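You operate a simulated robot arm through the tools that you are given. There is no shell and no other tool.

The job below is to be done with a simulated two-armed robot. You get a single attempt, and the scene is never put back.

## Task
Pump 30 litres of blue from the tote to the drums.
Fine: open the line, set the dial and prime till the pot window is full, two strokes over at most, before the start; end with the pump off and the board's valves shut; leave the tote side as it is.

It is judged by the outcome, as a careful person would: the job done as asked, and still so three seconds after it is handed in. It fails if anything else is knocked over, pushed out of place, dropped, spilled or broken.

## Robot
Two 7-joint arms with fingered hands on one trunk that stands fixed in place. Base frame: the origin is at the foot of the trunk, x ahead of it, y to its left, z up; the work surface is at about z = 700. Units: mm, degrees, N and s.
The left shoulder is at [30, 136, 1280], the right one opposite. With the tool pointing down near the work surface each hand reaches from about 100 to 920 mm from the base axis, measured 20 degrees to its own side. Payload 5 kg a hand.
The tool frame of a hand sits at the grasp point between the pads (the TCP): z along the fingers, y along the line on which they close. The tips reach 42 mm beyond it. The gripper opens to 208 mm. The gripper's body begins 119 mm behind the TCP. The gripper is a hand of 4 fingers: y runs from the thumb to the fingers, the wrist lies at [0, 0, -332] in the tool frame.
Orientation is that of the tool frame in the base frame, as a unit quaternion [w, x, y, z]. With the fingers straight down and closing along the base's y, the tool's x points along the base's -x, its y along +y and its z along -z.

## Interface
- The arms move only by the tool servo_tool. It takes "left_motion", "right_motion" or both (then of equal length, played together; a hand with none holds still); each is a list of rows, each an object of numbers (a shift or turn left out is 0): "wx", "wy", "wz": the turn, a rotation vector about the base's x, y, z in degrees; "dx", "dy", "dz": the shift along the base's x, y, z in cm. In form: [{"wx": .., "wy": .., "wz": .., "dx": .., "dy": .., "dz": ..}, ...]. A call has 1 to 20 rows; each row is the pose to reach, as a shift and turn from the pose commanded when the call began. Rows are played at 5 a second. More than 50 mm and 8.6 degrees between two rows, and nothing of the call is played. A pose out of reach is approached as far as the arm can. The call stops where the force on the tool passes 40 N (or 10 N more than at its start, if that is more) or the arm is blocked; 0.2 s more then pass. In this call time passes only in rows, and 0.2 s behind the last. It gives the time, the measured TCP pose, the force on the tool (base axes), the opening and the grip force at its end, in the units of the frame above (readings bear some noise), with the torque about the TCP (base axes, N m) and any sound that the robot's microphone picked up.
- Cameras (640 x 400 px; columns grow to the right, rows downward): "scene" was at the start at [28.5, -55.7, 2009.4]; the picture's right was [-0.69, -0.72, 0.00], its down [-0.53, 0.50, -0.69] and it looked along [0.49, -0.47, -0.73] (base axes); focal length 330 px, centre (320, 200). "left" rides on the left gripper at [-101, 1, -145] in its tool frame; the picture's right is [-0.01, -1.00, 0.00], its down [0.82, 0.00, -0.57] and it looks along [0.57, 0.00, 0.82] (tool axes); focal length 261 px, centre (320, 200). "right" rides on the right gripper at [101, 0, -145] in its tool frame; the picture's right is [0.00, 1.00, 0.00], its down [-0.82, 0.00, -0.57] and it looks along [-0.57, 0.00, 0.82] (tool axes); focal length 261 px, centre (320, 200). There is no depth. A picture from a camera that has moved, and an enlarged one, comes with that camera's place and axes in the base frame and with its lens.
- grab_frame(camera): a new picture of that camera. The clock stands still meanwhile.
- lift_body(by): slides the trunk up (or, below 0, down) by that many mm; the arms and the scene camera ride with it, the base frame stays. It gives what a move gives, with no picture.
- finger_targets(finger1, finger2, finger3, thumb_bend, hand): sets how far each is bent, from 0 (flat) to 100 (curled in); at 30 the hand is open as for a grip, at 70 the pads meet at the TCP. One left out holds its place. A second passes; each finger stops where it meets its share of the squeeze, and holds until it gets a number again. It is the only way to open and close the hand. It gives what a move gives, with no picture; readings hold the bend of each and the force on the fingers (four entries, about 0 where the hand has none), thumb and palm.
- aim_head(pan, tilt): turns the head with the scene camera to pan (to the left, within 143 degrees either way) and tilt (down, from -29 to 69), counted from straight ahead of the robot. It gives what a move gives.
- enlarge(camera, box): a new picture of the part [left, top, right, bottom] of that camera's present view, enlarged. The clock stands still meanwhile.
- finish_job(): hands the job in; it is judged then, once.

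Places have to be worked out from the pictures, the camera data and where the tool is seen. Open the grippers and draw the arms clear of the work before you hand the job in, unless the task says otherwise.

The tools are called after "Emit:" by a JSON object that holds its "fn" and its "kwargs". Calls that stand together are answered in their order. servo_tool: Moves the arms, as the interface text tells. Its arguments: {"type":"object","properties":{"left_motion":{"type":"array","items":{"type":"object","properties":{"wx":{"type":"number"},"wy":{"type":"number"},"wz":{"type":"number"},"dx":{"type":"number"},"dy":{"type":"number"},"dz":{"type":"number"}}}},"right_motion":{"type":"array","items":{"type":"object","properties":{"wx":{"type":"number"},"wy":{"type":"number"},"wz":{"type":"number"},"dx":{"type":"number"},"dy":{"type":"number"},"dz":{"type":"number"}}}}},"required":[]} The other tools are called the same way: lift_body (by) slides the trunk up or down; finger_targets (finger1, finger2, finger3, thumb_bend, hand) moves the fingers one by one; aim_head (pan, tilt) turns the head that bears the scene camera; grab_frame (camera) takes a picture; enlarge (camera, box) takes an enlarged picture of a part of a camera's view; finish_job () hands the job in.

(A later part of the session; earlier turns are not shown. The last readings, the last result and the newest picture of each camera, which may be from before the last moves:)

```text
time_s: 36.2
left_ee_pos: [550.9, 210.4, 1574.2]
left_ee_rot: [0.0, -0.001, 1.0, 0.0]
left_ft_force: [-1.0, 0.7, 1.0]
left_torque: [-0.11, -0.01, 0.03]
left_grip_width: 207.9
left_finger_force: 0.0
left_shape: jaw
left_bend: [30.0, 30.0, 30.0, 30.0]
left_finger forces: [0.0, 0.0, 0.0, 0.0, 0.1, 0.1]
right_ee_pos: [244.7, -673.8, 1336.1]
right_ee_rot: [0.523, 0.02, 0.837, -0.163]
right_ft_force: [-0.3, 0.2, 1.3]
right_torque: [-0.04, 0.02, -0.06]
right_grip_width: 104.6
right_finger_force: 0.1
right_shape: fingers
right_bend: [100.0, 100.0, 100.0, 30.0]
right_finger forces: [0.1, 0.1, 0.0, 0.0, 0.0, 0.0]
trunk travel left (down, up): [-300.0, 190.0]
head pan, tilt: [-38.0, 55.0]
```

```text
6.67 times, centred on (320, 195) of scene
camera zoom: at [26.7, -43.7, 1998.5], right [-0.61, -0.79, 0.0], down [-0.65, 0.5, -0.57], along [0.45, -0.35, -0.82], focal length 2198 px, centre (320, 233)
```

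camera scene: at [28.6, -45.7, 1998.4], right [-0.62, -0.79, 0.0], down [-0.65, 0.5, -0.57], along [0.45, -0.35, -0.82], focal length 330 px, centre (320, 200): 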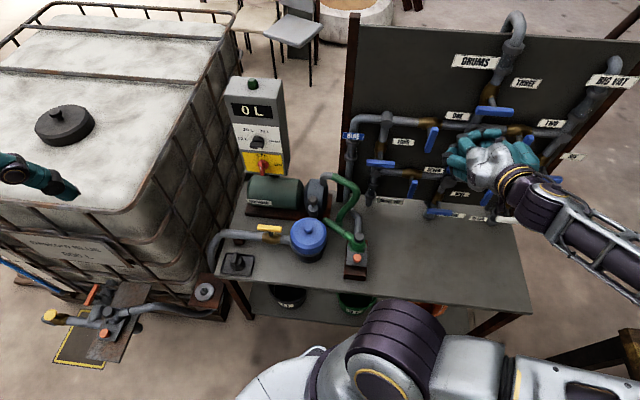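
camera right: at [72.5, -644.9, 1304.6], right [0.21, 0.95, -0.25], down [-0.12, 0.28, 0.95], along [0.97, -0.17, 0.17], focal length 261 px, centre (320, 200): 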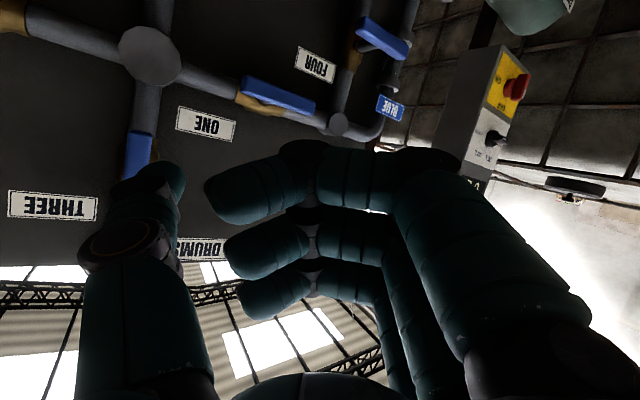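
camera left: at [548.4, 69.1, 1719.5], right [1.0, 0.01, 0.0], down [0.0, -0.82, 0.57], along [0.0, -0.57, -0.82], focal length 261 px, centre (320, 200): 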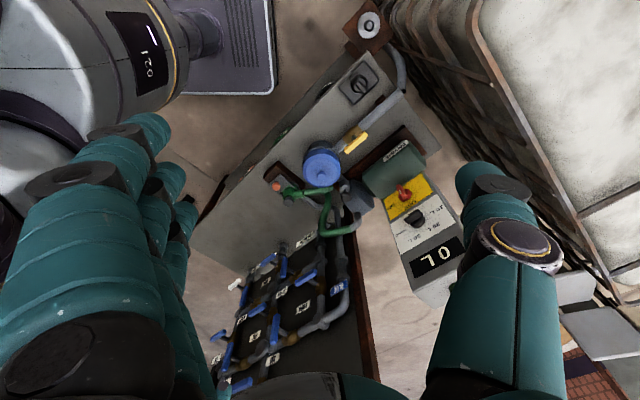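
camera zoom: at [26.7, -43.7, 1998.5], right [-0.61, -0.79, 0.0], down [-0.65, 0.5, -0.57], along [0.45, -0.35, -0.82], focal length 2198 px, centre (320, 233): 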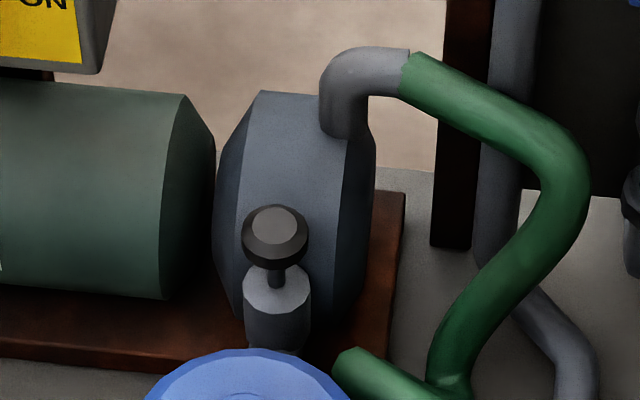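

Details are clear: red switch at OFF, dial at HAND, pot window visible from the scene camera as a dark band under the flange, and the primer is a mushroom-capped plunger. For the dial I will use the left hand with a thumb poker; first I shape it and bring it toward the box.

Emit:
{"fn": "finger_targets", "kwargs": {"hand": "left", "finger1": 100, "finger2": 100, "finger3": 100, "thumb_bend": 30}}

Emit:
{"fn": "servo_tool", "kwargs": {"left_motion": [{"wz": -5, "dx": 1, "dy": -3, "dz": -2}, {"wz": -10, "dx": 2, "dy": -6, "dz": -4}, {"wz": -15, "dx": 3, "dy": -9, "dz": -6}, {"wz": -20, "dx": 4, "dy": -12, "dz": -8}, {"wz": -25, "dx": 5, "dy": -15, "dz": -10}]}}

Emit:
{"fn": "grab_frame", "kwargs": {"camera": "left"}}

Emit:
{"fn": "grab_frame", "kwargs": {"camera": "scene"}}

```text
time_s: 37.2
left_ee_pos: [550.5, 208.8, 1573.3]
left_ee_rot: [0.001, -0.001, 1.0, 0.0]
left_ft_force: [-0.1, -0.6, 0.0]
left_torque: [-0.02, 0.0, 0.0]
left_grip_width: 104.4
left_finger_force: 0.1
left_shape: fingers
left_bend: [100.0, 100.0, 100.0, 30.0]
left_finger forces: [0.1, 0.1, 0.1, 0.0, 0.0, 0.0]
right_ee_pos: [244.5, -675.4, 1334.5]
right_ee_rot: [0.521, 0.02, 0.837, -0.164]
right_ft_force: [-0.2, 0.4, 0.2]
right_torque: [-0.03, 0.0, -0.02]
right_grip_width: 104.4
right_finger_force: 0.1
right_shape: fingers
right_bend: [100.0, 100.0, 100.0, 30.0]
right_finger forces: [0.0, 0.0, 0.0, 0.0, 0.0, 0.0]
trunk travel left (down, up): [-300.0, 190.0]
head pan, tilt: [-38.0, 55.0]
```

```text
time_s: 38.4
left_ee_pos: [601.9, 57.9, 1474.4]
left_ee_rot: [0.0, 0.216, 0.976, 0.0]
left_ft_force: [0.1, -0.2, 0.0]
left_torque: [0.05, 0.04, -0.01]
left_grip_width: 104.7
left_finger_force: 0.0
left_shape: fingers
left_bend: [100.0, 100.0, 100.0, 30.0]
left_finger forces: [0.0, 0.0, 0.0, 0.0, 0.0, 0.0]
right_ee_pos: [244.7, -678.0, 1333.9]
right_ee_rot: [0.52, 0.021, 0.838, -0.164]
right_ft_force: [0.1, -0.4, 0.7]
right_torque: [0.0, 0.0, 0.02]
right_grip_width: 104.4
right_finger_force: 0.1
right_shape: fingers
right_bend: [100.0, 100.0, 100.0, 30.0]
right_finger forces: [0.1, 0.1, 0.1, 0.1, 0.0, 0.1]
trunk travel left (down, up): [-300.0, 190.0]
head pan, tilt: [-38.0, 55.0]
```

```text
taken
camera left: at [693.5, 17.2, 1618.4], right [-0.42, -0.91, 0.0], down [-0.75, 0.34, 0.57], along [-0.52, 0.24, -0.82], focal length 261 px, centre (320, 200)
```

left: 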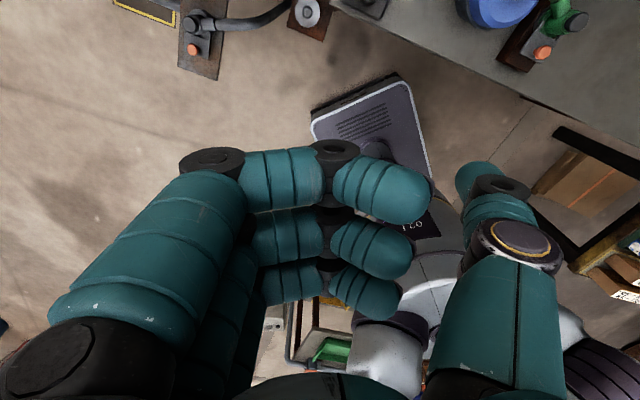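

```text
taken
camera scene: at [28.9, -46.3, 1998.3], right [-0.62, -0.79, 0.0], down [-0.65, 0.5, -0.57], along [0.45, -0.35, -0.82], focal length 330 px, centre (320, 200)
```

scene: 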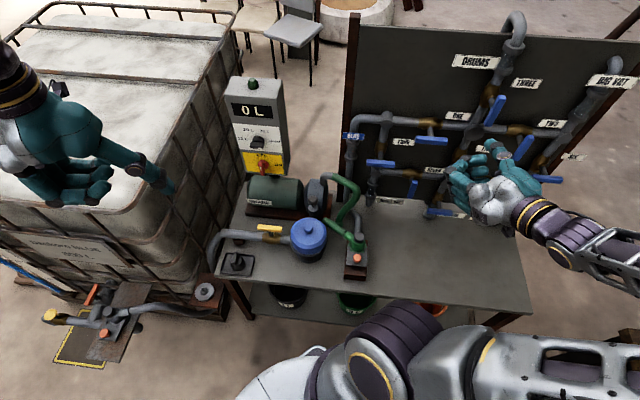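

Now I pitch the left hand up 66° toward the box while easing it forward and down.

Emit:
{"fn": "servo_tool", "kwargs": {"left_motion": [{"wx": -3.5, "wy": -7.5, "dx": 0.4, "dy": -1.5, "dz": -1.8}, {"wx": -7, "wy": -15, "dx": 0.9, "dy": -3, "dz": -3.6}, {"wx": -10.5, "wy": -22.5, "dx": 1.4, "dy": -4.5, "dz": -5.4}, {"wx": -14, "wy": -30, "dx": 1.9, "dy": -6, "dz": -7.2}, {"wx": -17.5, "wy": -37.4, "dx": 2.4, "dy": -7.5, "dz": -9}, {"wx": -21, "wy": -44.9, "dx": 2.9, "dy": -9, "dz": -10.8}, {"wx": -24.4, "wy": -52.3, "dx": 3.4, "dy": -10.5, "dz": -12.6}, {"wx": -27.9, "wy": -59.8, "dx": 3.8, "dy": -11.8, "dz": -14.4}]}}

Emit:
{"fn": "grab_frame", "kwargs": {"camera": "left"}}

Emit:
{"fn": "grab_frame", "kwargs": {"camera": "scene"}}

```text
time_s: 40.2
left_ee_pos: [641.3, -59.4, 1325.0]
left_ee_rot: [0.532, 0.181, 0.819, -0.118]
left_ft_force: [0.3, -1.2, 0.6]
left_torque: [0.12, 0.12, 0.09]
left_grip_width: 104.5
left_finger_force: 0.0
left_shape: fingers
left_bend: [100.0, 100.0, 100.0, 30.0]
left_finger forces: [0.0, 0.0, 0.1, 0.1, 0.0, 0.0]
right_ee_pos: [247.9, -677.7, 1334.3]
right_ee_rot: [0.521, 0.02, 0.838, -0.163]
right_ft_force: [1.2, -0.7, -0.3]
right_torque: [0.04, 0.05, 0.02]
right_grip_width: 104.6
right_finger_force: 0.1
right_shape: fingers
right_bend: [100.0, 100.0, 100.0, 30.0]
right_finger forces: [0.1, 0.1, 0.0, 0.0, 0.0, 0.0]
trunk travel left (down, up): [-300.0, 190.0]
head pan, tilt: [-38.0, 55.0]
```

```text
taken
camera left: at [557.4, -18.9, 1477.3], right [-0.42, -0.91, 0.01], down [-0.78, 0.36, -0.52], along [0.47, -0.22, -0.86], focal length 261 px, centre (320, 200)
```

left: 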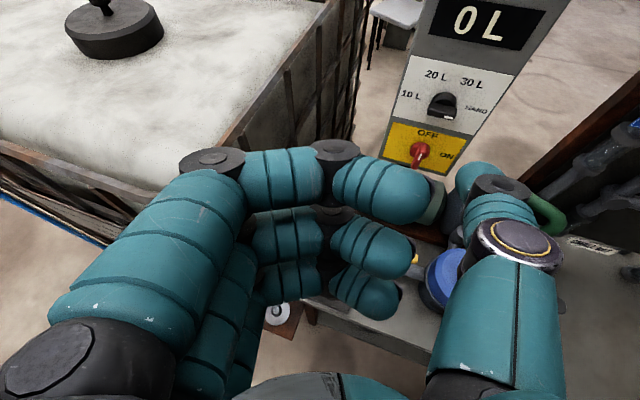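

```text
taken
camera scene: at [30.8, -46.6, 1998.3], right [-0.61, -0.79, 0.0], down [-0.65, 0.5, -0.57], along [0.45, -0.35, -0.82], focal length 330 px, centre (320, 200)
```

scene: 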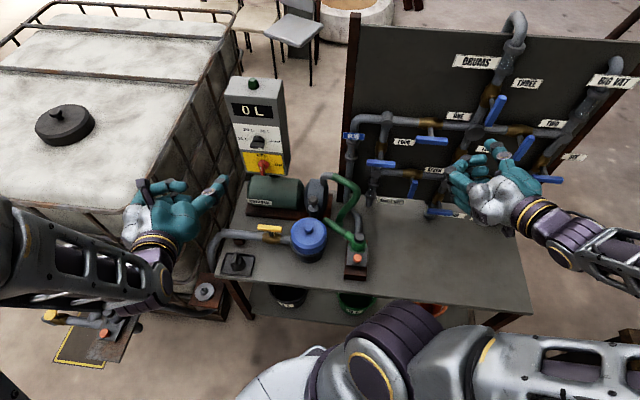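

The left hand reaches well and its camera sees the panel upright. I zoom in on the dial and switch for precise positions.

Emit:
{"fn": "enlarge", "kwargs": {"camera": "left", "box": [370, 40, 510, 200]}}

Emit:
{"fn": "enlarge", "kwargs": {"camera": "scene", "box": [228, 70, 298, 180]}}

```text
2.50 times, centred on (440, 120) of left
camera zoom: at [557.4, -18.9, 1477.3], right [-0.42, -0.91, 0.01], down [-0.78, 0.36, -0.52], along [0.47, -0.22, -0.86], focal length 652 px, centre (20, 400)
```

zoom: 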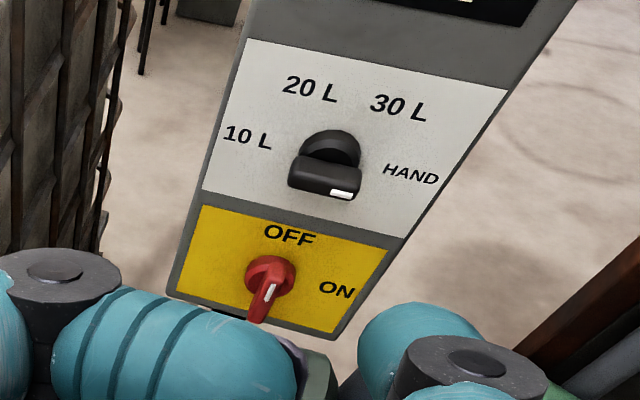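

```text
3.64 times, centred on (263, 125) of scene
camera zoom: at [30.8, -46.6, 1998.3], right [-0.61, -0.79, 0.0], down [-0.65, 0.5, -0.57], along [0.45, -0.35, -0.82], focal length 1199 px, centre (527, 473)
```

zoom: 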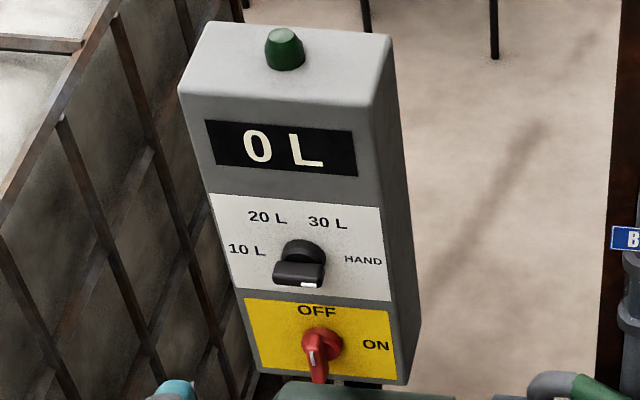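

Dial bar front is at (803,-369,1167) with the panel 30 mm behind; switch bar at about (806,-371,1036). I move the left thumb to just below-right of the dial, ~40 mm short of it.

Emit:
{"fn": "servo_tool", "kwargs": {"left_motion": [{"dx": 2.4, "dy": -3, "dz": -1.3}, {"dx": 4.8, "dy": -6, "dz": -2.6}, {"dx": 7.2, "dy": -9, "dz": -3.9}, {"dx": 9.6, "dy": -12, "dz": -5.2}, {"dx": 12, "dy": -15, "dz": -7}, {"dx": 14, "dy": -17.4, "dz": -10}, {"dx": 14, "dy": -17.4, "dz": -13.5}, {"dx": 14, "dy": -17.4, "dz": -16.8}]}}

Emit:
{"fn": "grab_frame", "kwargs": {"camera": "left"}}

Emit:
{"fn": "enlarge", "kwargs": {"camera": "scene", "box": [200, 70, 320, 200]}}

```text
time_s: 42.0
left_ee_pos: [780.8, -234.7, 1160.4]
left_ee_rot: [0.532, 0.18, 0.819, -0.118]
left_ft_force: [1.4, 0.0, 1.0]
left_torque: [0.02, 0.15, -0.08]
left_grip_width: 104.5
left_finger_force: 0.0
left_shape: fingers
left_bend: [100.0, 100.0, 100.0, 30.0]
left_finger forces: [0.1, 0.0, 0.1, 0.1, 0.0, 0.1]
right_ee_pos: [245.4, -675.2, 1334.8]
right_ee_rot: [0.521, 0.021, 0.837, -0.164]
right_ft_force: [0.4, -1.0, 0.4]
right_torque: [0.05, 0.06, -0.01]
right_grip_width: 104.3
right_finger_force: 0.0
right_shape: fingers
right_bend: [100.0, 100.0, 100.0, 30.0]
right_finger forces: [0.0, 0.0, 0.0, 0.0, 0.1, 0.0]
trunk travel left (down, up): [-300.0, 190.0]
head pan, tilt: [-38.0, 55.0]
```

```text
taken
camera left: at [697.8, -193.3, 1312.0], right [-0.42, -0.91, 0.01], down [-0.78, 0.36, -0.52], along [0.47, -0.22, -0.86], focal length 261 px, centre (320, 200)
```

left: 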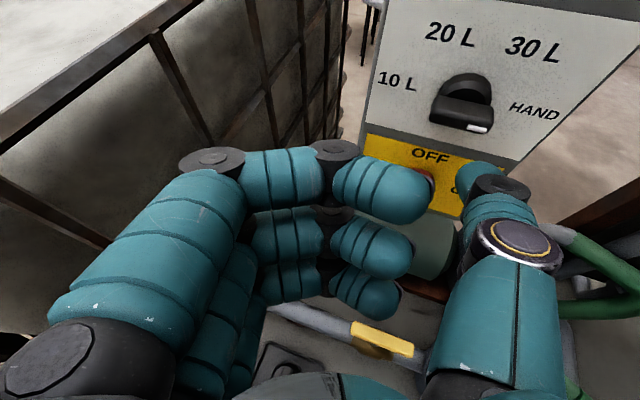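

```text
3.08 times, centred on (260, 135) of scene
camera zoom: at [29.2, -45.4, 1998.4], right [-0.62, -0.79, 0.0], down [-0.65, 0.5, -0.57], along [0.45, -0.35, -0.82], focal length 1015 px, centre (505, 400)
```

zoom: 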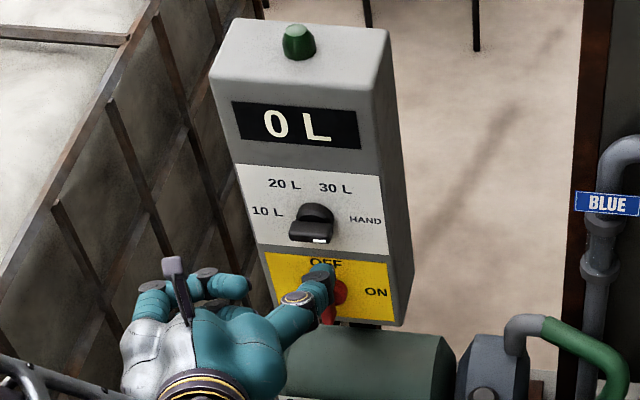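

The thumb tip is at about (761,-355,1150). I lower 10 mm and move 50 mm forward under the dial bar's right (pointer) end.

Emit:
{"fn": "servo_tool", "kwargs": {"left_motion": [{"dz": -1.2}, {"dx": 1.3, "dy": -1.3, "dz": -1.2}, {"dx": 2.5, "dy": -2.5, "dz": -1.2}, {"dx": 3.6, "dy": -3.6, "dz": -1.2}]}}

Emit:
{"fn": "grab_frame", "kwargs": {"camera": "left"}}

Emit:
{"fn": "enlarge", "kwargs": {"camera": "scene", "box": [230, 100, 300, 180]}}

```text
time_s: 43.0
left_ee_pos: [815.4, -269.4, 1148.4]
left_ee_rot: [0.53, 0.181, 0.82, -0.118]
left_ft_force: [-0.6, -1.1, -0.8]
left_torque: [0.03, -0.02, -0.01]
left_grip_width: 104.7
left_finger_force: 0.0
left_shape: fingers
left_bend: [100.0, 100.0, 100.0, 30.0]
left_finger forces: [0.1, 0.1, 0.0, 0.0, 0.7, 0.1]
right_ee_pos: [245.1, -675.8, 1334.8]
right_ee_rot: [0.522, 0.02, 0.837, -0.163]
right_ft_force: [1.3, -0.5, -0.2]
right_torque: [0.02, 0.01, 0.03]
right_grip_width: 104.5
right_finger_force: 0.1
right_shape: fingers
right_bend: [100.0, 100.0, 100.0, 30.0]
right_finger forces: [0.0, 0.0, 0.0, 0.1, 0.0, 0.1]
trunk travel left (down, up): [-300.0, 190.0]
head pan, tilt: [-38.0, 55.0]
```

```text
taken
camera left: at [733.0, -229.2, 1299.1], right [-0.42, -0.91, 0.01], down [-0.78, 0.36, -0.52], along [0.47, -0.22, -0.86], focal length 261 px, centre (320, 200)
```

left: 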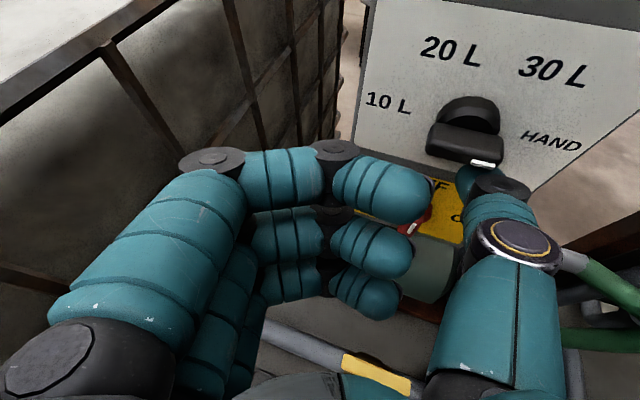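

```text
5.00 times, centred on (265, 140) of scene
camera zoom: at [28.5, -45.5, 1998.4], right [-0.62, -0.79, 0.0], down [-0.65, 0.5, -0.57], along [0.45, -0.35, -0.82], focal length 1649 px, centre (595, 500)
```

zoom: 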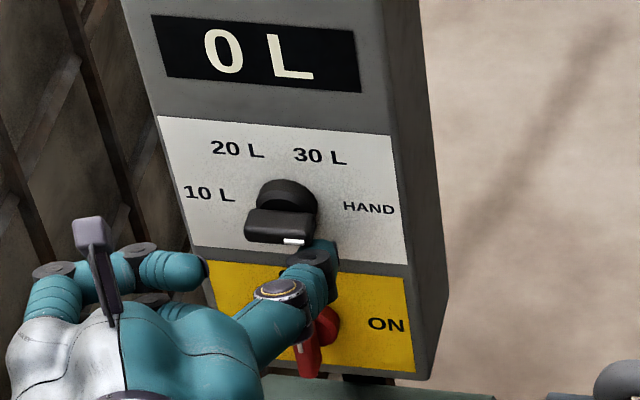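

The thumb is under the pointer end with a hint of contact. I push up in small steps and check the angle.

Emit:
{"fn": "servo_tool", "kwargs": {"left_motion": [{"dz": 0.4}, {"dz": 0.8}, {"dz": 1.2, "dx": -0.1, "dy": -0.1}]}}

Emit:
{"fn": "enlarge", "kwargs": {"camera": "left", "box": [350, 0, 640, 220]}}

Emit:
{"fn": "enlarge", "kwargs": {"camera": "scene", "box": [230, 100, 300, 180]}}

```text
time_s: 43.8
left_ee_pos: [813.7, -269.0, 1162.0]
left_ee_rot: [0.532, 0.181, 0.819, -0.119]
left_ft_force: [0.0, -0.1, 0.1]
left_torque: [-0.01, -0.02, -0.01]
left_grip_width: 104.5
left_finger_force: 0.3
left_shape: fingers
left_bend: [100.0, 100.0, 100.0, 30.0]
left_finger forces: [0.0, 0.0, 0.0, 0.1, 0.1, 0.1]
right_ee_pos: [245.1, -676.0, 1335.4]
right_ee_rot: [0.521, 0.021, 0.837, -0.165]
right_ft_force: [-0.3, 0.8, -0.4]
right_torque: [-0.01, -0.03, -0.04]
right_grip_width: 104.5
right_finger_force: 0.1
right_shape: fingers
right_bend: [100.0, 100.0, 100.0, 30.0]
right_finger forces: [0.1, 0.0, 0.0, 0.1, 0.0, 0.0]
trunk travel left (down, up): [-300.0, 190.0]
head pan, tilt: [-38.0, 55.0]
```

```text
1.82 times, centred on (495, 110) of left
camera zoom: at [731.2, -229.7, 1312.5], right [-0.42, -0.91, 0.01], down [-0.78, 0.36, -0.52], along [0.47, -0.22, -0.86], focal length 474 px, centre (2, 364)
```

zoom: 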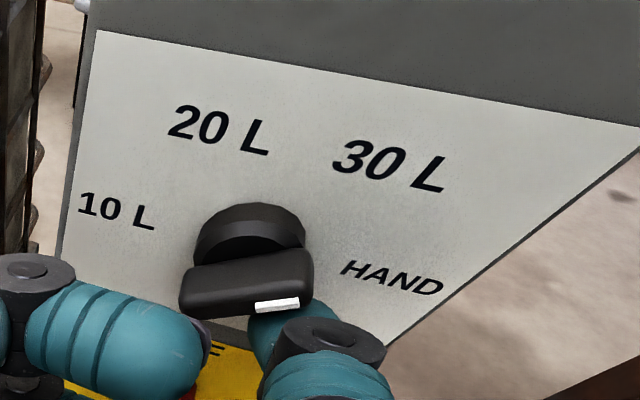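

```text
5.00 times, centred on (265, 140) of scene
camera zoom: at [27.6, -44.9, 1998.4], right [-0.62, -0.79, 0.0], down [-0.65, 0.5, -0.57], along [0.45, -0.35, -0.82], focal length 1649 px, centre (595, 500)
```

zoom: 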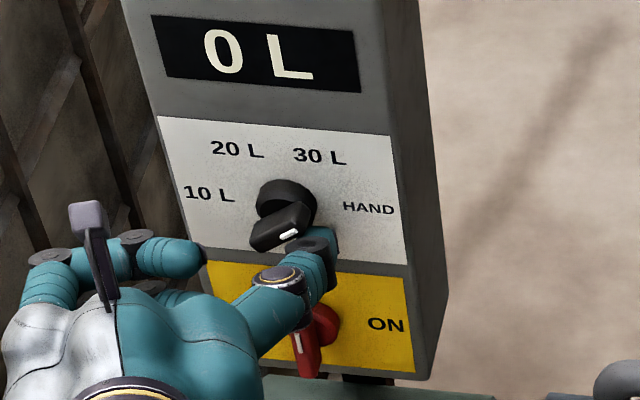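

The dial is turning toward 30 L (about 25-30° now). Continuing up in small steps.

Emit:
{"fn": "servo_tool", "kwargs": {"left_motion": [{"dz": 0.4, "dx": -0.1, "dy": -0.1}, {"dz": 0.8, "dx": -0.1, "dy": -0.1}]}}

Emit:
{"fn": "enlarge", "kwargs": {"camera": "left", "box": [350, 0, 640, 220]}}

Emit:
{"fn": "enlarge", "kwargs": {"camera": "scene", "box": [230, 100, 300, 180]}}

```text
time_s: 44.4
left_ee_pos: [813.5, -270.0, 1169.8]
left_ee_rot: [0.532, 0.181, 0.818, -0.118]
left_ft_force: [0.0, 0.6, -1.0]
left_torque: [0.0, -0.03, 0.01]
left_grip_width: 104.8
left_finger_force: 0.0
left_shape: fingers
left_bend: [100.0, 100.0, 100.0, 30.0]
left_finger forces: [0.1, 0.0, 0.0, 0.0, 0.0, 0.0]
right_ee_pos: [245.6, -674.9, 1334.0]
right_ee_rot: [0.521, 0.021, 0.837, -0.165]
right_ft_force: [-0.4, -1.2, -0.7]
right_torque: [0.02, 0.02, 0.04]
right_grip_width: 104.6
right_finger_force: 0.1
right_shape: fingers
right_bend: [100.0, 100.0, 100.0, 30.0]
right_finger forces: [0.0, 0.0, 0.0, 0.1, 0.0, 0.0]
trunk travel left (down, up): [-300.0, 190.0]
head pan, tilt: [-38.0, 55.0]
```

```text
1.82 times, centred on (495, 110) of left
camera zoom: at [730.0, -230.3, 1320.6], right [-0.42, -0.91, 0.01], down [-0.78, 0.36, -0.52], along [0.47, -0.22, -0.86], focal length 474 px, centre (2, 364)
```

zoom: 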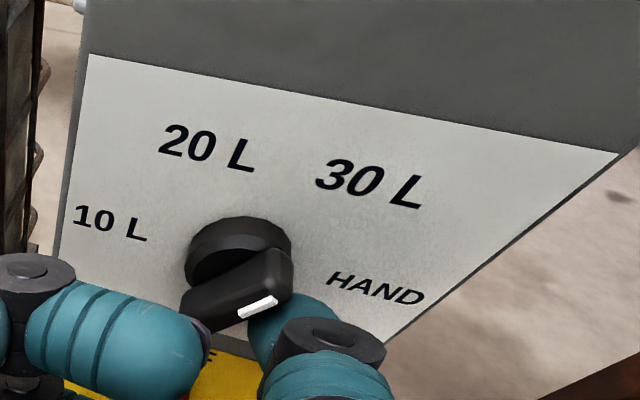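

```text
5.00 times, centred on (265, 140) of scene
camera zoom: at [27.8, -44.9, 1998.4], right [-0.62, -0.79, 0.0], down [-0.65, 0.5, -0.57], along [0.45, -0.35, -0.82], focal length 1649 px, centre (595, 500)
```

zoom: 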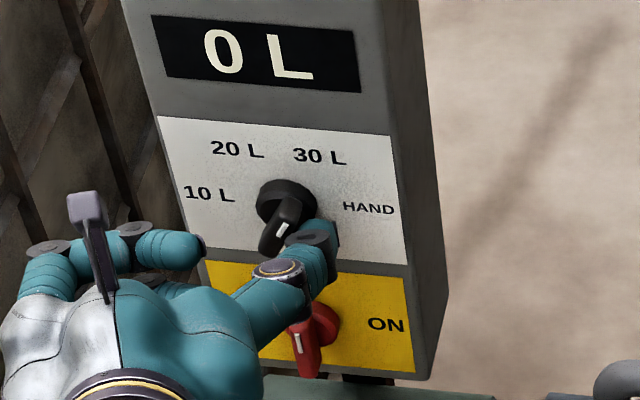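

The pointer is about 50-57° now. I zoom in tightly to judge.

Emit:
{"fn": "enlarge", "kwargs": {"camera": "scene", "box": [245, 125, 285, 160]}}

Emit:
{"fn": "enlarge", "kwargs": {"camera": "left", "box": [380, 40, 600, 180]}}

```text
11.43 times, centred on (265, 142) of scene
camera zoom: at [27.8, -44.9, 1998.4], right [-0.62, -0.79, 0.0], down [-0.65, 0.5, -0.57], along [0.45, -0.35, -0.82], focal length 3768 px, centre (949, 857)
```

zoom: 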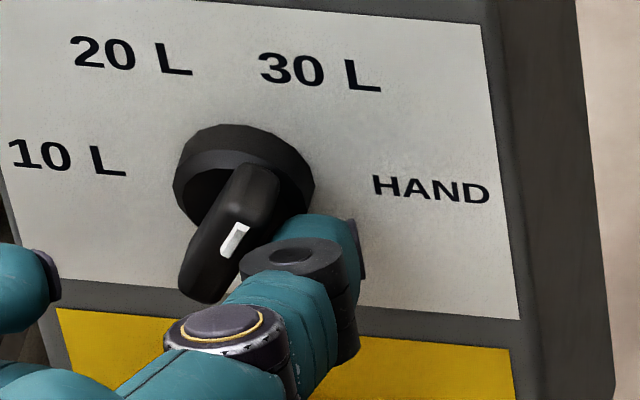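

```text
2.86 times, centred on (490, 110) of left
camera zoom: at [730.0, -230.3, 1320.6], right [-0.42, -0.91, 0.01], down [-0.78, 0.36, -0.52], along [0.47, -0.22, -0.86], focal length 745 px, centre (-166, 457)
```

zoom: 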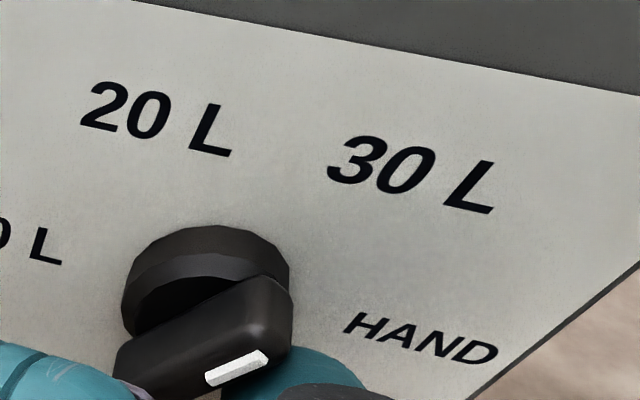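

Worked through the projection, the pointer is at 60-61°, right on 30 L. I withdraw the thumb: slightly down, then straight back.

Emit:
{"fn": "servo_tool", "kwargs": {"left_motion": [{"dz": -0.6, "dx": -0.2, "dy": -0.2}, {"dz": -0.8, "dx": -2.0, "dy": 1.6}, {"dz": -0.8, "dx": -4.5, "dy": 4.1}, {"dz": -0.8, "dx": -7.5, "dy": 7.1}]}}

Emit:
{"fn": "enlarge", "kwargs": {"camera": "scene", "box": [235, 110, 295, 180]}}

Emit:
{"fn": "enlarge", "kwargs": {"camera": "left", "box": [350, 20, 600, 220]}}

```text
time_s: 45.4
left_ee_pos: [735.8, -199.1, 1162.1]
left_ee_rot: [0.532, 0.181, 0.818, -0.119]
left_ft_force: [0.3, 0.5, 1.0]
left_torque: [0.03, 0.09, -0.06]
left_grip_width: 104.7
left_finger_force: 0.1
left_shape: fingers
left_bend: [100.0, 100.0, 100.0, 30.0]
left_finger forces: [0.1, 0.0, 0.1, 0.0, 0.0, 0.1]
right_ee_pos: [243.8, -674.1, 1335.4]
right_ee_rot: [0.521, 0.022, 0.837, -0.165]
right_ft_force: [-0.2, 0.5, 1.1]
right_torque: [-0.01, 0.07, -0.11]
right_grip_width: 104.9
right_finger_force: 0.1
right_shape: fingers
right_bend: [100.0, 100.0, 100.0, 30.0]
right_finger forces: [0.0, 0.1, 0.0, 0.0, 0.0, 0.0]
trunk travel left (down, up): [-300.0, 190.0]
head pan, tilt: [-38.0, 55.0]
```

```text
5.71 times, centred on (265, 145) of scene
camera zoom: at [26.7, -42.8, 1998.5], right [-0.62, -0.79, 0.0], down [-0.65, 0.5, -0.57], along [0.45, -0.35, -0.82], focal length 1884 px, centre (634, 514)
```

zoom: 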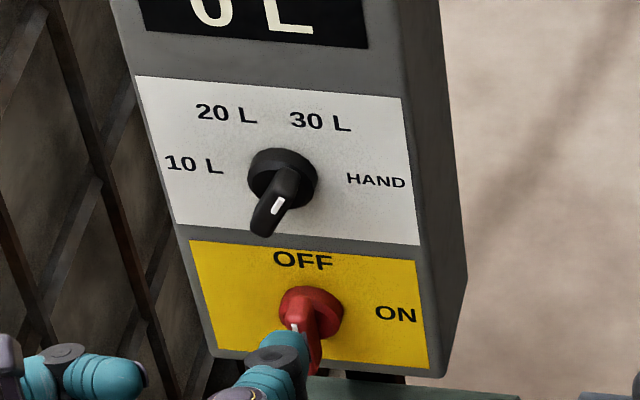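

```text
2.00 times, centred on (475, 120) of left
camera zoom: at [654.6, -158.2, 1312.7], right [-0.42, -0.91, 0.01], down [-0.78, 0.36, -0.52], along [0.47, -0.22, -0.85], focal length 521 px, centre (10, 360)
```

zoom: 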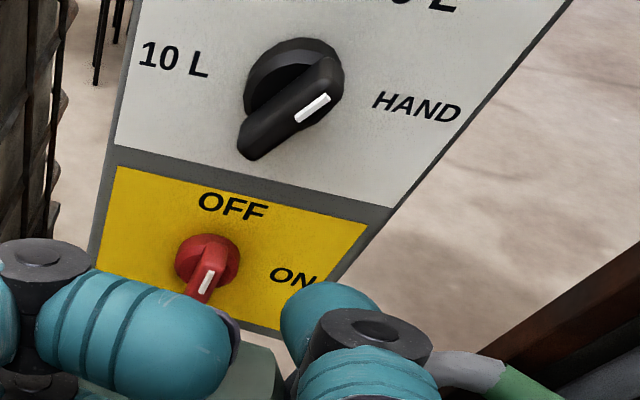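

The dial is set to 30 L and stayed. Next is priming. I retreat the left hand from the box and reorient it so its camera can watch the pot window from the front.

Emit:
{"fn": "servo_tool", "kwargs": {"left_motion": [{"dx": -3.4, "dy": 3.4}, {"dx": -6.8, "dy": 6.8}, {"dx": -10.2, "dy": 10.2}, {"dx": -13.6, "dy": 13.6}]}}

Emit:
{"fn": "servo_tool", "kwargs": {"left_motion": [{"wz": -4, "dx": -2, "dy": -2, "dz": -2}, {"wz": -8, "dx": -4, "dy": -4, "dz": -4}, {"wz": -12, "dx": -6, "dy": -6, "dz": -6}, {"wz": -16, "dx": -8, "dy": -8, "dz": -8}, {"wz": -20, "dx": -10, "dy": -10, "dz": -10}]}}

Emit:
{"fn": "grab_frame", "kwargs": {"camera": "left"}}

Emit:
{"fn": "grab_frame", "kwargs": {"camera": "scene"}}

```text
time_s: 46.4
left_ee_pos: [601.1, -61.0, 1161.6]
left_ee_rot: [0.533, 0.18, 0.818, -0.119]
left_ft_force: [0.2, 0.2, 0.9]
left_torque: [-0.05, 0.01, -0.08]
left_grip_width: 104.9
left_finger_force: 0.1
left_shape: fingers
left_bend: [100.0, 100.0, 100.0, 30.0]
left_finger forces: [0.1, 0.0, 0.0, 0.0, 0.1, 0.0]
right_ee_pos: [243.6, -674.3, 1336.3]
right_ee_rot: [0.522, 0.021, 0.837, -0.165]
right_ft_force: [0.1, 0.5, 0.4]
right_torque: [-0.02, 0.0, -0.1]
right_grip_width: 104.4
right_finger_force: 0.1
right_shape: fingers
right_bend: [100.0, 100.0, 100.0, 30.0]
right_finger forces: [0.0, 0.0, 0.1, 0.1, 0.1, 0.1]
trunk travel left (down, up): [-300.0, 190.0]
head pan, tilt: [-38.0, 55.0]
```

```text
time_s: 47.6
left_ee_pos: [499.3, -164.8, 1061.5]
left_ee_rot: [0.502, 0.321, 0.775, -0.209]
left_ft_force: [0.2, -0.3, -0.8]
left_torque: [0.04, 0.02, -0.01]
left_grip_width: 104.5
left_finger_force: 0.0
left_shape: fingers
left_bend: [100.0, 100.0, 100.0, 30.0]
left_finger forces: [0.0, 0.0, 0.0, 0.0, 0.0, 0.0]
right_ee_pos: [245.0, -674.6, 1334.4]
right_ee_rot: [0.521, 0.021, 0.837, -0.164]
right_ft_force: [0.4, -0.4, -0.6]
right_torque: [0.01, 0.02, 0.0]
right_grip_width: 104.3
right_finger_force: 0.1
right_shape: fingers
right_bend: [100.0, 100.0, 100.0, 30.0]
right_finger forces: [0.0, 0.0, 0.0, 0.0, 0.0, 0.1]
trunk travel left (down, up): [-300.0, 190.0]
head pan, tilt: [-38.0, 55.0]
```

```text
taken
camera left: at [436.0, -98.3, 1212.5], right [-0.71, -0.71, 0.01], down [-0.61, 0.6, -0.52], along [0.36, -0.37, -0.86], focal length 261 px, centre (320, 200)
```

left: 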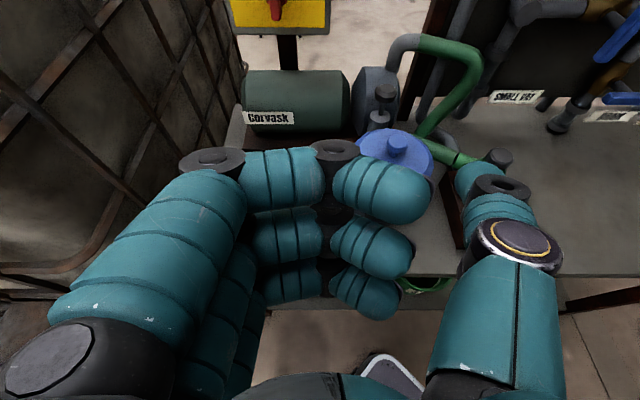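

```text
taken
camera scene: at [28.0, -45.2, 1998.4], right [-0.62, -0.79, 0.0], down [-0.65, 0.5, -0.57], along [0.45, -0.35, -0.82], focal length 330 px, centre (320, 200)
```

scene: 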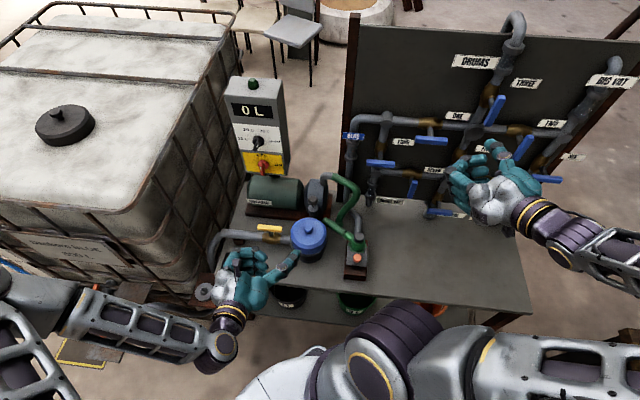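

I lower the left hand with the same pitch so the pot front shows above the curled fingers in its view.

Emit:
{"fn": "servo_tool", "kwargs": {"left_motion": [{"dx": -0.7, "dy": 0.7, "dz": -4}, {"dx": -1.4, "dy": 1.4, "dz": -8}, {"dx": -2.1, "dy": 2.1, "dz": -12}, {"dx": -2.8, "dy": 2.8, "dz": -15.5}]}}

Emit:
{"fn": "grab_frame", "kwargs": {"camera": "left"}}

```text
time_s: 48.6
left_ee_pos: [474.0, -137.3, 906.9]
left_ee_rot: [0.503, 0.32, 0.775, -0.209]
left_ft_force: [-0.3, -0.6, 0.3]
left_torque: [0.05, 0.05, 0.0]
left_grip_width: 104.5
left_finger_force: 0.1
left_shape: fingers
left_bend: [100.0, 100.0, 100.0, 30.0]
left_finger forces: [0.0, 0.1, 0.1, 0.1, 0.1, 0.0]
right_ee_pos: [244.9, -674.8, 1335.5]
right_ee_rot: [0.521, 0.022, 0.837, -0.165]
right_ft_force: [0.5, -0.7, -0.4]
right_torque: [0.0, 0.02, -0.05]
right_grip_width: 104.5
right_finger_force: 0.0
right_shape: fingers
right_bend: [100.0, 100.0, 100.0, 30.0]
right_finger forces: [0.1, 0.1, 0.0, 0.1, 0.1, 0.0]
trunk travel left (down, up): [-300.0, 190.0]
head pan, tilt: [-38.0, 55.0]
```

```text
taken
camera left: at [409.6, -69.8, 1057.4], right [-0.71, -0.71, 0.01], down [-0.61, 0.6, -0.52], along [0.36, -0.37, -0.86], focal length 261 px, centre (320, 200)
```

left: 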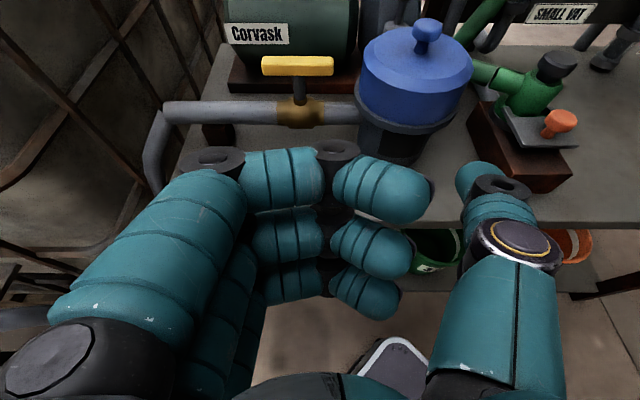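

The pot front is now visible; zooming on the window.

Emit:
{"fn": "enlarge", "kwargs": {"camera": "left", "box": [340, 10, 480, 180]}}

```text
2.35 times, centred on (410, 95) of left
camera zoom: at [409.6, -69.8, 1057.4], right [-0.71, -0.71, 0.01], down [-0.61, 0.6, -0.52], along [0.36, -0.37, -0.86], focal length 613 px, centre (108, 447)
```

zoom: 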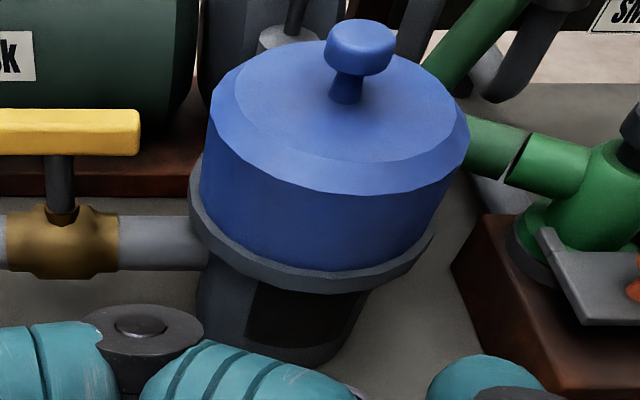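

The window (dark, empty) is visible from the left camera. Now I shape the right hand as a central pinch (thumb + finger2) for pressing the plunger, with the other fingers curled away.

Emit:
{"fn": "finger_targets", "kwargs": {"hand": "right", "finger1": 100, "finger2": 70, "finger3": 100, "thumb_bend": 70}}

Emit:
{"fn": "grab_frame", "kwargs": {"camera": "right"}}

Emit:
{"fn": "enlarge", "kwargs": {"camera": "scene", "box": [420, 110, 600, 260]}}

```text
time_s: 49.6
left_ee_pos: [474.7, -137.0, 906.1]
left_ee_rot: [0.504, 0.32, 0.775, -0.209]
left_ft_force: [0.1, -0.3, 0.4]
left_torque: [0.02, 0.0, 0.01]
left_grip_width: 104.8
left_finger_force: 0.0
left_shape: fingers
left_bend: [100.0, 100.0, 100.0, 30.0]
left_finger forces: [0.0, 0.0, 0.0, 0.0, 0.1, 0.0]
right_ee_pos: [244.7, -676.3, 1334.4]
right_ee_rot: [0.522, 0.021, 0.837, -0.164]
right_ft_force: [0.4, -0.1, -0.1]
right_torque: [0.03, -0.03, -0.03]
right_grip_width: 71.8
right_finger_force: 0.1
right_shape: fingers
right_bend: [100.0, 70.0, 100.0, 70.0]
right_finger forces: [0.1, 0.0, 0.0, 0.1, 0.0, 0.0]
trunk travel left (down, up): [-300.0, 190.0]
head pan, tilt: [-38.0, 55.0]
```

```text
taken
camera right: at [72.7, -646.0, 1304.0], right [0.21, 0.95, -0.25], down [-0.12, 0.28, 0.95], along [0.97, -0.17, 0.17], focal length 261 px, centre (320, 200)
```

right: 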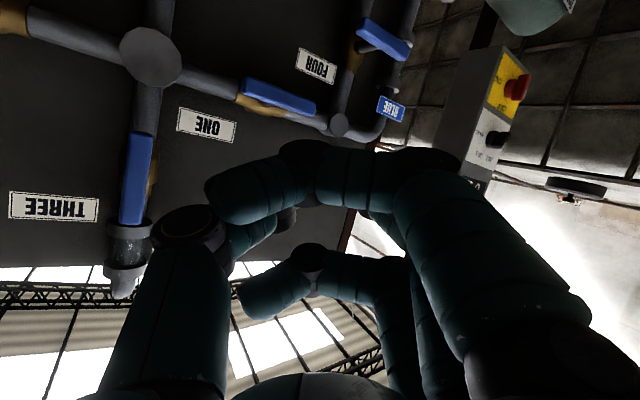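

```text
2.67 times, centred on (510, 185) of scene
camera zoom: at [27.5, -44.9, 1998.4], right [-0.62, -0.79, 0.0], down [-0.65, 0.5, -0.57], along [0.45, -0.35, -0.82], focal length 879 px, centre (-187, 240)
```

zoom: 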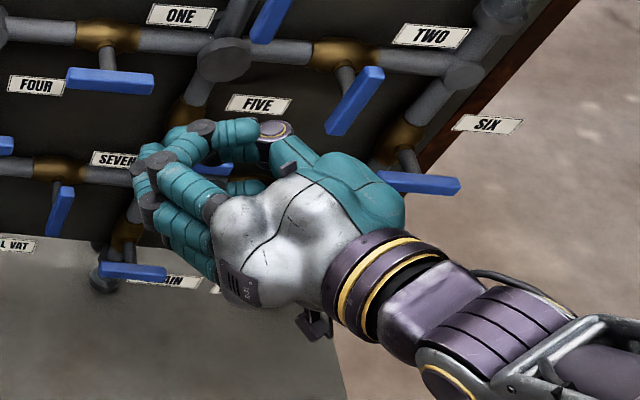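

The fist front will serve as the presser. I bring the right hand toward the plunger, rotating the tool to point straight down (yaw -45°), in two halves.

Emit:
{"fn": "servo_tool", "kwargs": {"right_motion": [{"wx": 3.6, "wy": 4.3, "wz": -3.1, "dx": 3.4, "dy": 1.5, "dz": -1.5}, {"wx": 7.2, "wy": 8.6, "wz": -6.2, "dx": 6.8, "dy": 3.0, "dz": -3}, {"wx": 10.8, "wy": 12.9, "wz": -9.3, "dx": 10.2, "dy": 4.6, "dz": -4.5}, {"wx": 14.5, "wy": 17.3, "wz": -12.4, "dx": 13.6, "dy": 6.1, "dz": -6}, {"wx": 18.1, "wy": 21.6, "wz": -15.5, "dx": 17, "dy": 7.7, "dz": -7.5}, {"wx": 21.7, "wy": 25.9, "wz": -18.6, "dx": 20.3, "dy": 9.2, "dz": -9}]}}

Emit:
{"fn": "grab_frame", "kwargs": {"camera": "scene"}}

Emit:
{"fn": "grab_frame", "kwargs": {"camera": "right"}}

```text
time_s: 51.0
left_ee_pos: [477.6, -135.1, 904.7]
left_ee_rot: [0.502, 0.32, 0.775, -0.21]
left_ft_force: [1.3, 0.3, -0.7]
left_torque: [-0.05, 0.04, -0.2]
left_grip_width: 104.6
left_finger_force: 0.0
left_shape: fingers
left_bend: [100.0, 100.0, 100.0, 30.0]
left_finger forces: [0.0, 0.0, 0.0, 0.1, 0.0, 0.0]
right_ee_pos: [457.4, -581.3, 1246.7]
right_ee_rot: [0.276, 0.123, 0.947, -0.108]
right_ft_force: [-0.2, -0.9, -1.2]
right_torque: [0.17, -0.08, -0.42]
right_grip_width: 71.6
right_finger_force: 0.0
right_shape: fingers
right_bend: [100.0, 70.0, 100.0, 70.0]
right_finger forces: [0.0, 0.0, 0.1, 0.1, 0.1, 0.0]
right hand out of reach, approached as far as the arm can: row 3
trunk travel left (down, up): [-300.0, 190.0]
head pan, tilt: [-38.0, 55.0]
```

```text
taken
camera scene: at [34.4, -43.5, 1998.3], right [-0.62, -0.79, 0.0], down [-0.65, 0.5, -0.57], along [0.45, -0.35, -0.82], focal length 330 px, centre (320, 200)
```

scene: 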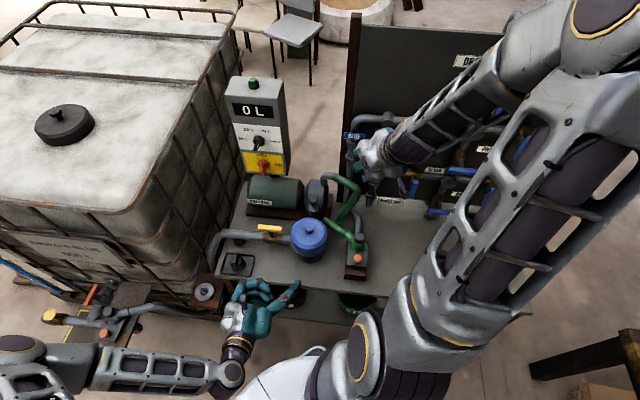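

```text
taken
camera right: at [302.7, -523.1, 1310.2], right [0.3, 0.95, -0.13], down [0.39, 0.01, 0.92], along [0.87, -0.33, -0.36], focal length 261 px, centre (320, 200)
```

right: 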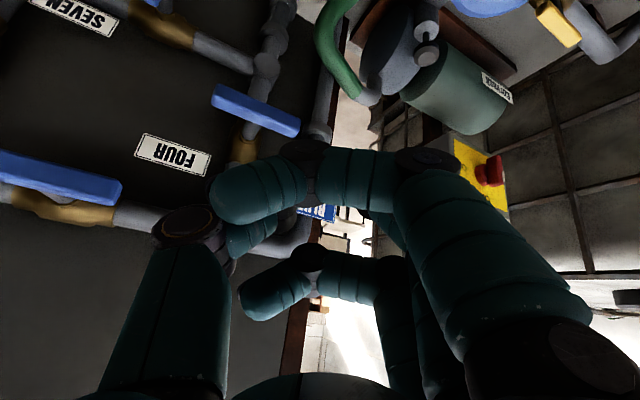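

The elbow swung up, which suits pointing down; nothing touched. I complete the rotation and go to 110 mm above the plunger.

Emit:
{"fn": "servo_tool", "kwargs": {"right_motion": [{"wx": 3.4, "wy": 3.6, "wz": -4.2, "dx": 2.8, "dy": 1.3, "dz": -2.5}, {"wx": 6.9, "wy": 7.2, "wz": -8.3, "dx": 5.6, "dy": 2.6, "dz": -5.5}, {"wx": 10.3, "wy": 10.8, "wz": -12.5, "dx": 8.4, "dy": 3.9, "dz": -9}, {"wx": 13.8, "wy": 14.3, "wz": -16.7, "dx": 11.1, "dy": 5.2, "dz": -12.5}, {"wx": 17.2, "wy": 17.9, "wz": -20.9, "dx": 13.9, "dy": 6.5, "dz": -16}, {"wx": 20.7, "wy": 21.5, "wz": -25, "dx": 16.7, "dy": 7.8, "dz": -19.5}, {"wx": 24.1, "wy": 25.1, "wz": -29.2, "dx": 19.4, "dy": 9, "dz": -22.5}]}}

Emit:
{"fn": "grab_frame", "kwargs": {"camera": "scene"}}

Emit:
{"fn": "grab_frame", "kwargs": {"camera": "right"}}

Emit:
{"fn": "grab_frame", "kwargs": {"camera": "left"}}

```text
time_s: 52.6
left_ee_pos: [475.9, -133.3, 906.4]
left_ee_rot: [0.503, 0.32, 0.776, -0.209]
left_ft_force: [1.3, -0.7, -0.1]
left_torque: [-0.03, 0.04, -0.08]
left_grip_width: 104.6
left_finger_force: 0.0
left_shape: fingers
left_bend: [100.0, 100.0, 100.0, 30.0]
left_finger forces: [0.0, 0.0, 0.1, 0.0, 0.1, 0.0]
right_ee_pos: [645.1, -490.6, 1018.6]
right_ee_rot: [-0.011, 0.466, 0.885, -0.004]
right_ft_force: [1.3, 0.2, 0.3]
right_torque: [0.0, 0.09, 0.0]
right_grip_width: 71.8
right_finger_force: 0.0
right_shape: fingers
right_bend: [100.0, 70.0, 100.0, 70.0]
right_finger forces: [0.0, 0.0, 0.0, 0.0, 0.0, 0.1]
right hand out of reach, approached as far as the arm can: row 1
trunk travel left (down, up): [-300.0, 190.0]
head pan, tilt: [-38.0, 55.0]
```

```text
taken
camera scene: at [31.6, -42.4, 1998.3], right [-0.61, -0.79, 0.0], down [-0.65, 0.5, -0.57], along [0.45, -0.35, -0.82], focal length 330 px, centre (320, 200)
```

scene: 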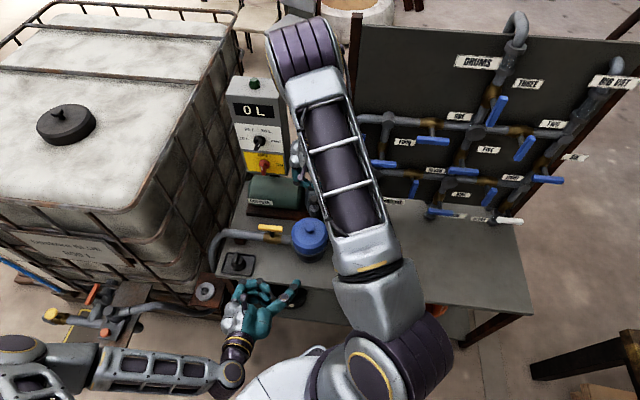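

```text
taken
camera right: at [591.1, -407.1, 1164.2], right [0.83, 0.56, -0.02], down [0.47, -0.68, 0.56], along [0.3, -0.47, -0.83], focal length 261 px, centre (320, 200)
```

right: 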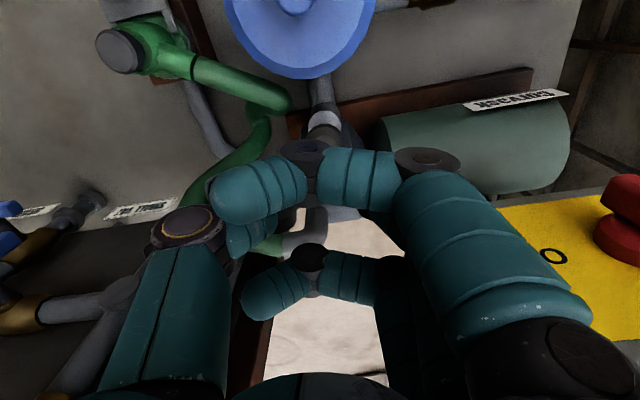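

```text
taken
camera left: at [412.2, -67.9, 1056.4], right [-0.7, -0.71, 0.01], down [-0.61, 0.6, -0.52], along [0.36, -0.37, -0.86], focal length 261 px, centre (320, 200)
```

left: 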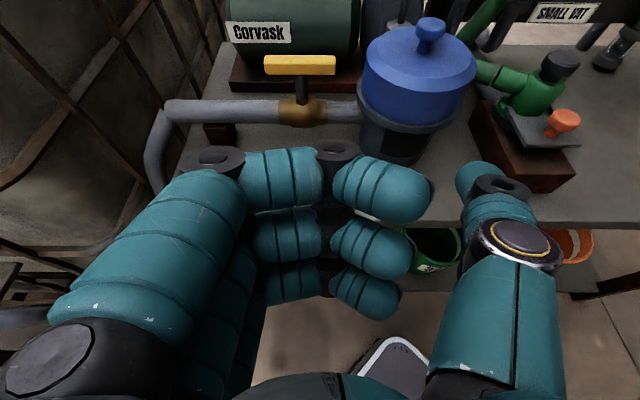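

The right hand is above the plunger area. Zooming to see the plunger relative to the knuckles.

Emit:
{"fn": "enlarge", "kwargs": {"camera": "right", "box": [220, 60, 440, 220]}}

Emit:
{"fn": "enlarge", "kwargs": {"camera": "scene", "box": [270, 130, 350, 250]}}

Emit:
{"fn": "enlarge", "kwargs": {"camera": "left", "box": [330, 0, 490, 120]}}

```text
2.50 times, centred on (330, 140) of right
camera zoom: at [591.1, -407.1, 1164.2], right [0.83, 0.56, -0.02], down [0.47, -0.68, 0.56], along [0.3, -0.47, -0.83], focal length 652 px, centre (295, 350)
```

zoom: 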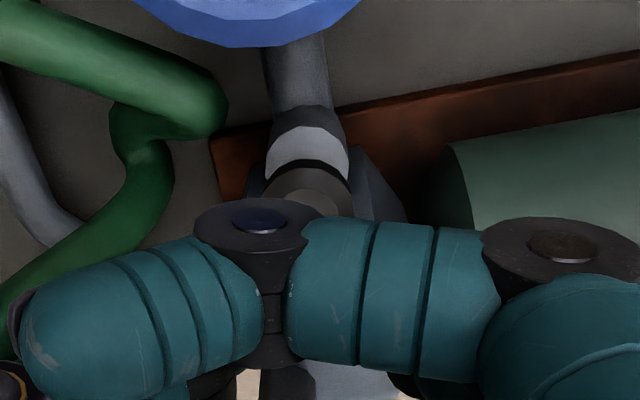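

```text
3.33 times, centred on (310, 190) of scene
camera zoom: at [31.6, -42.4, 1998.3], right [-0.61, -0.79, 0.0], down [-0.65, 0.5, -0.57], along [0.45, -0.35, -0.82], focal length 1099 px, centre (353, 233)
```

zoom: 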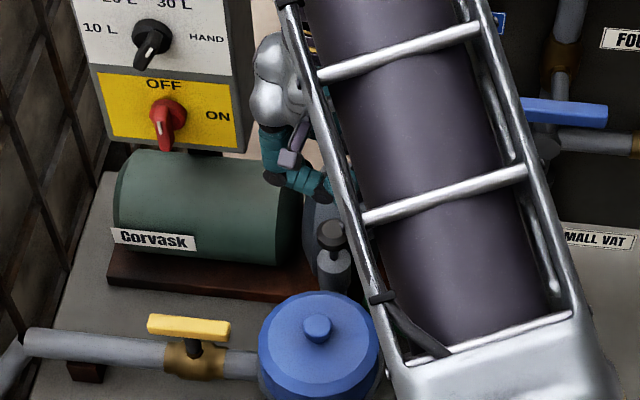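

```text
3.33 times, centred on (410, 60) of left
camera zoom: at [412.2, -67.9, 1056.4], right [-0.7, -0.71, 0.01], down [-0.61, 0.6, -0.52], along [0.36, -0.37, -0.86], focal length 869 px, centre (20, 667)
```

zoom: 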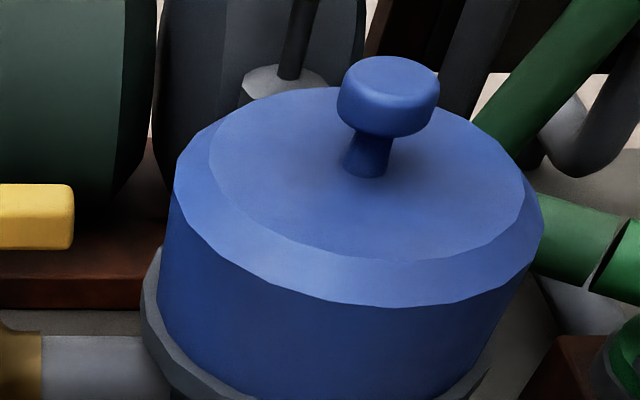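

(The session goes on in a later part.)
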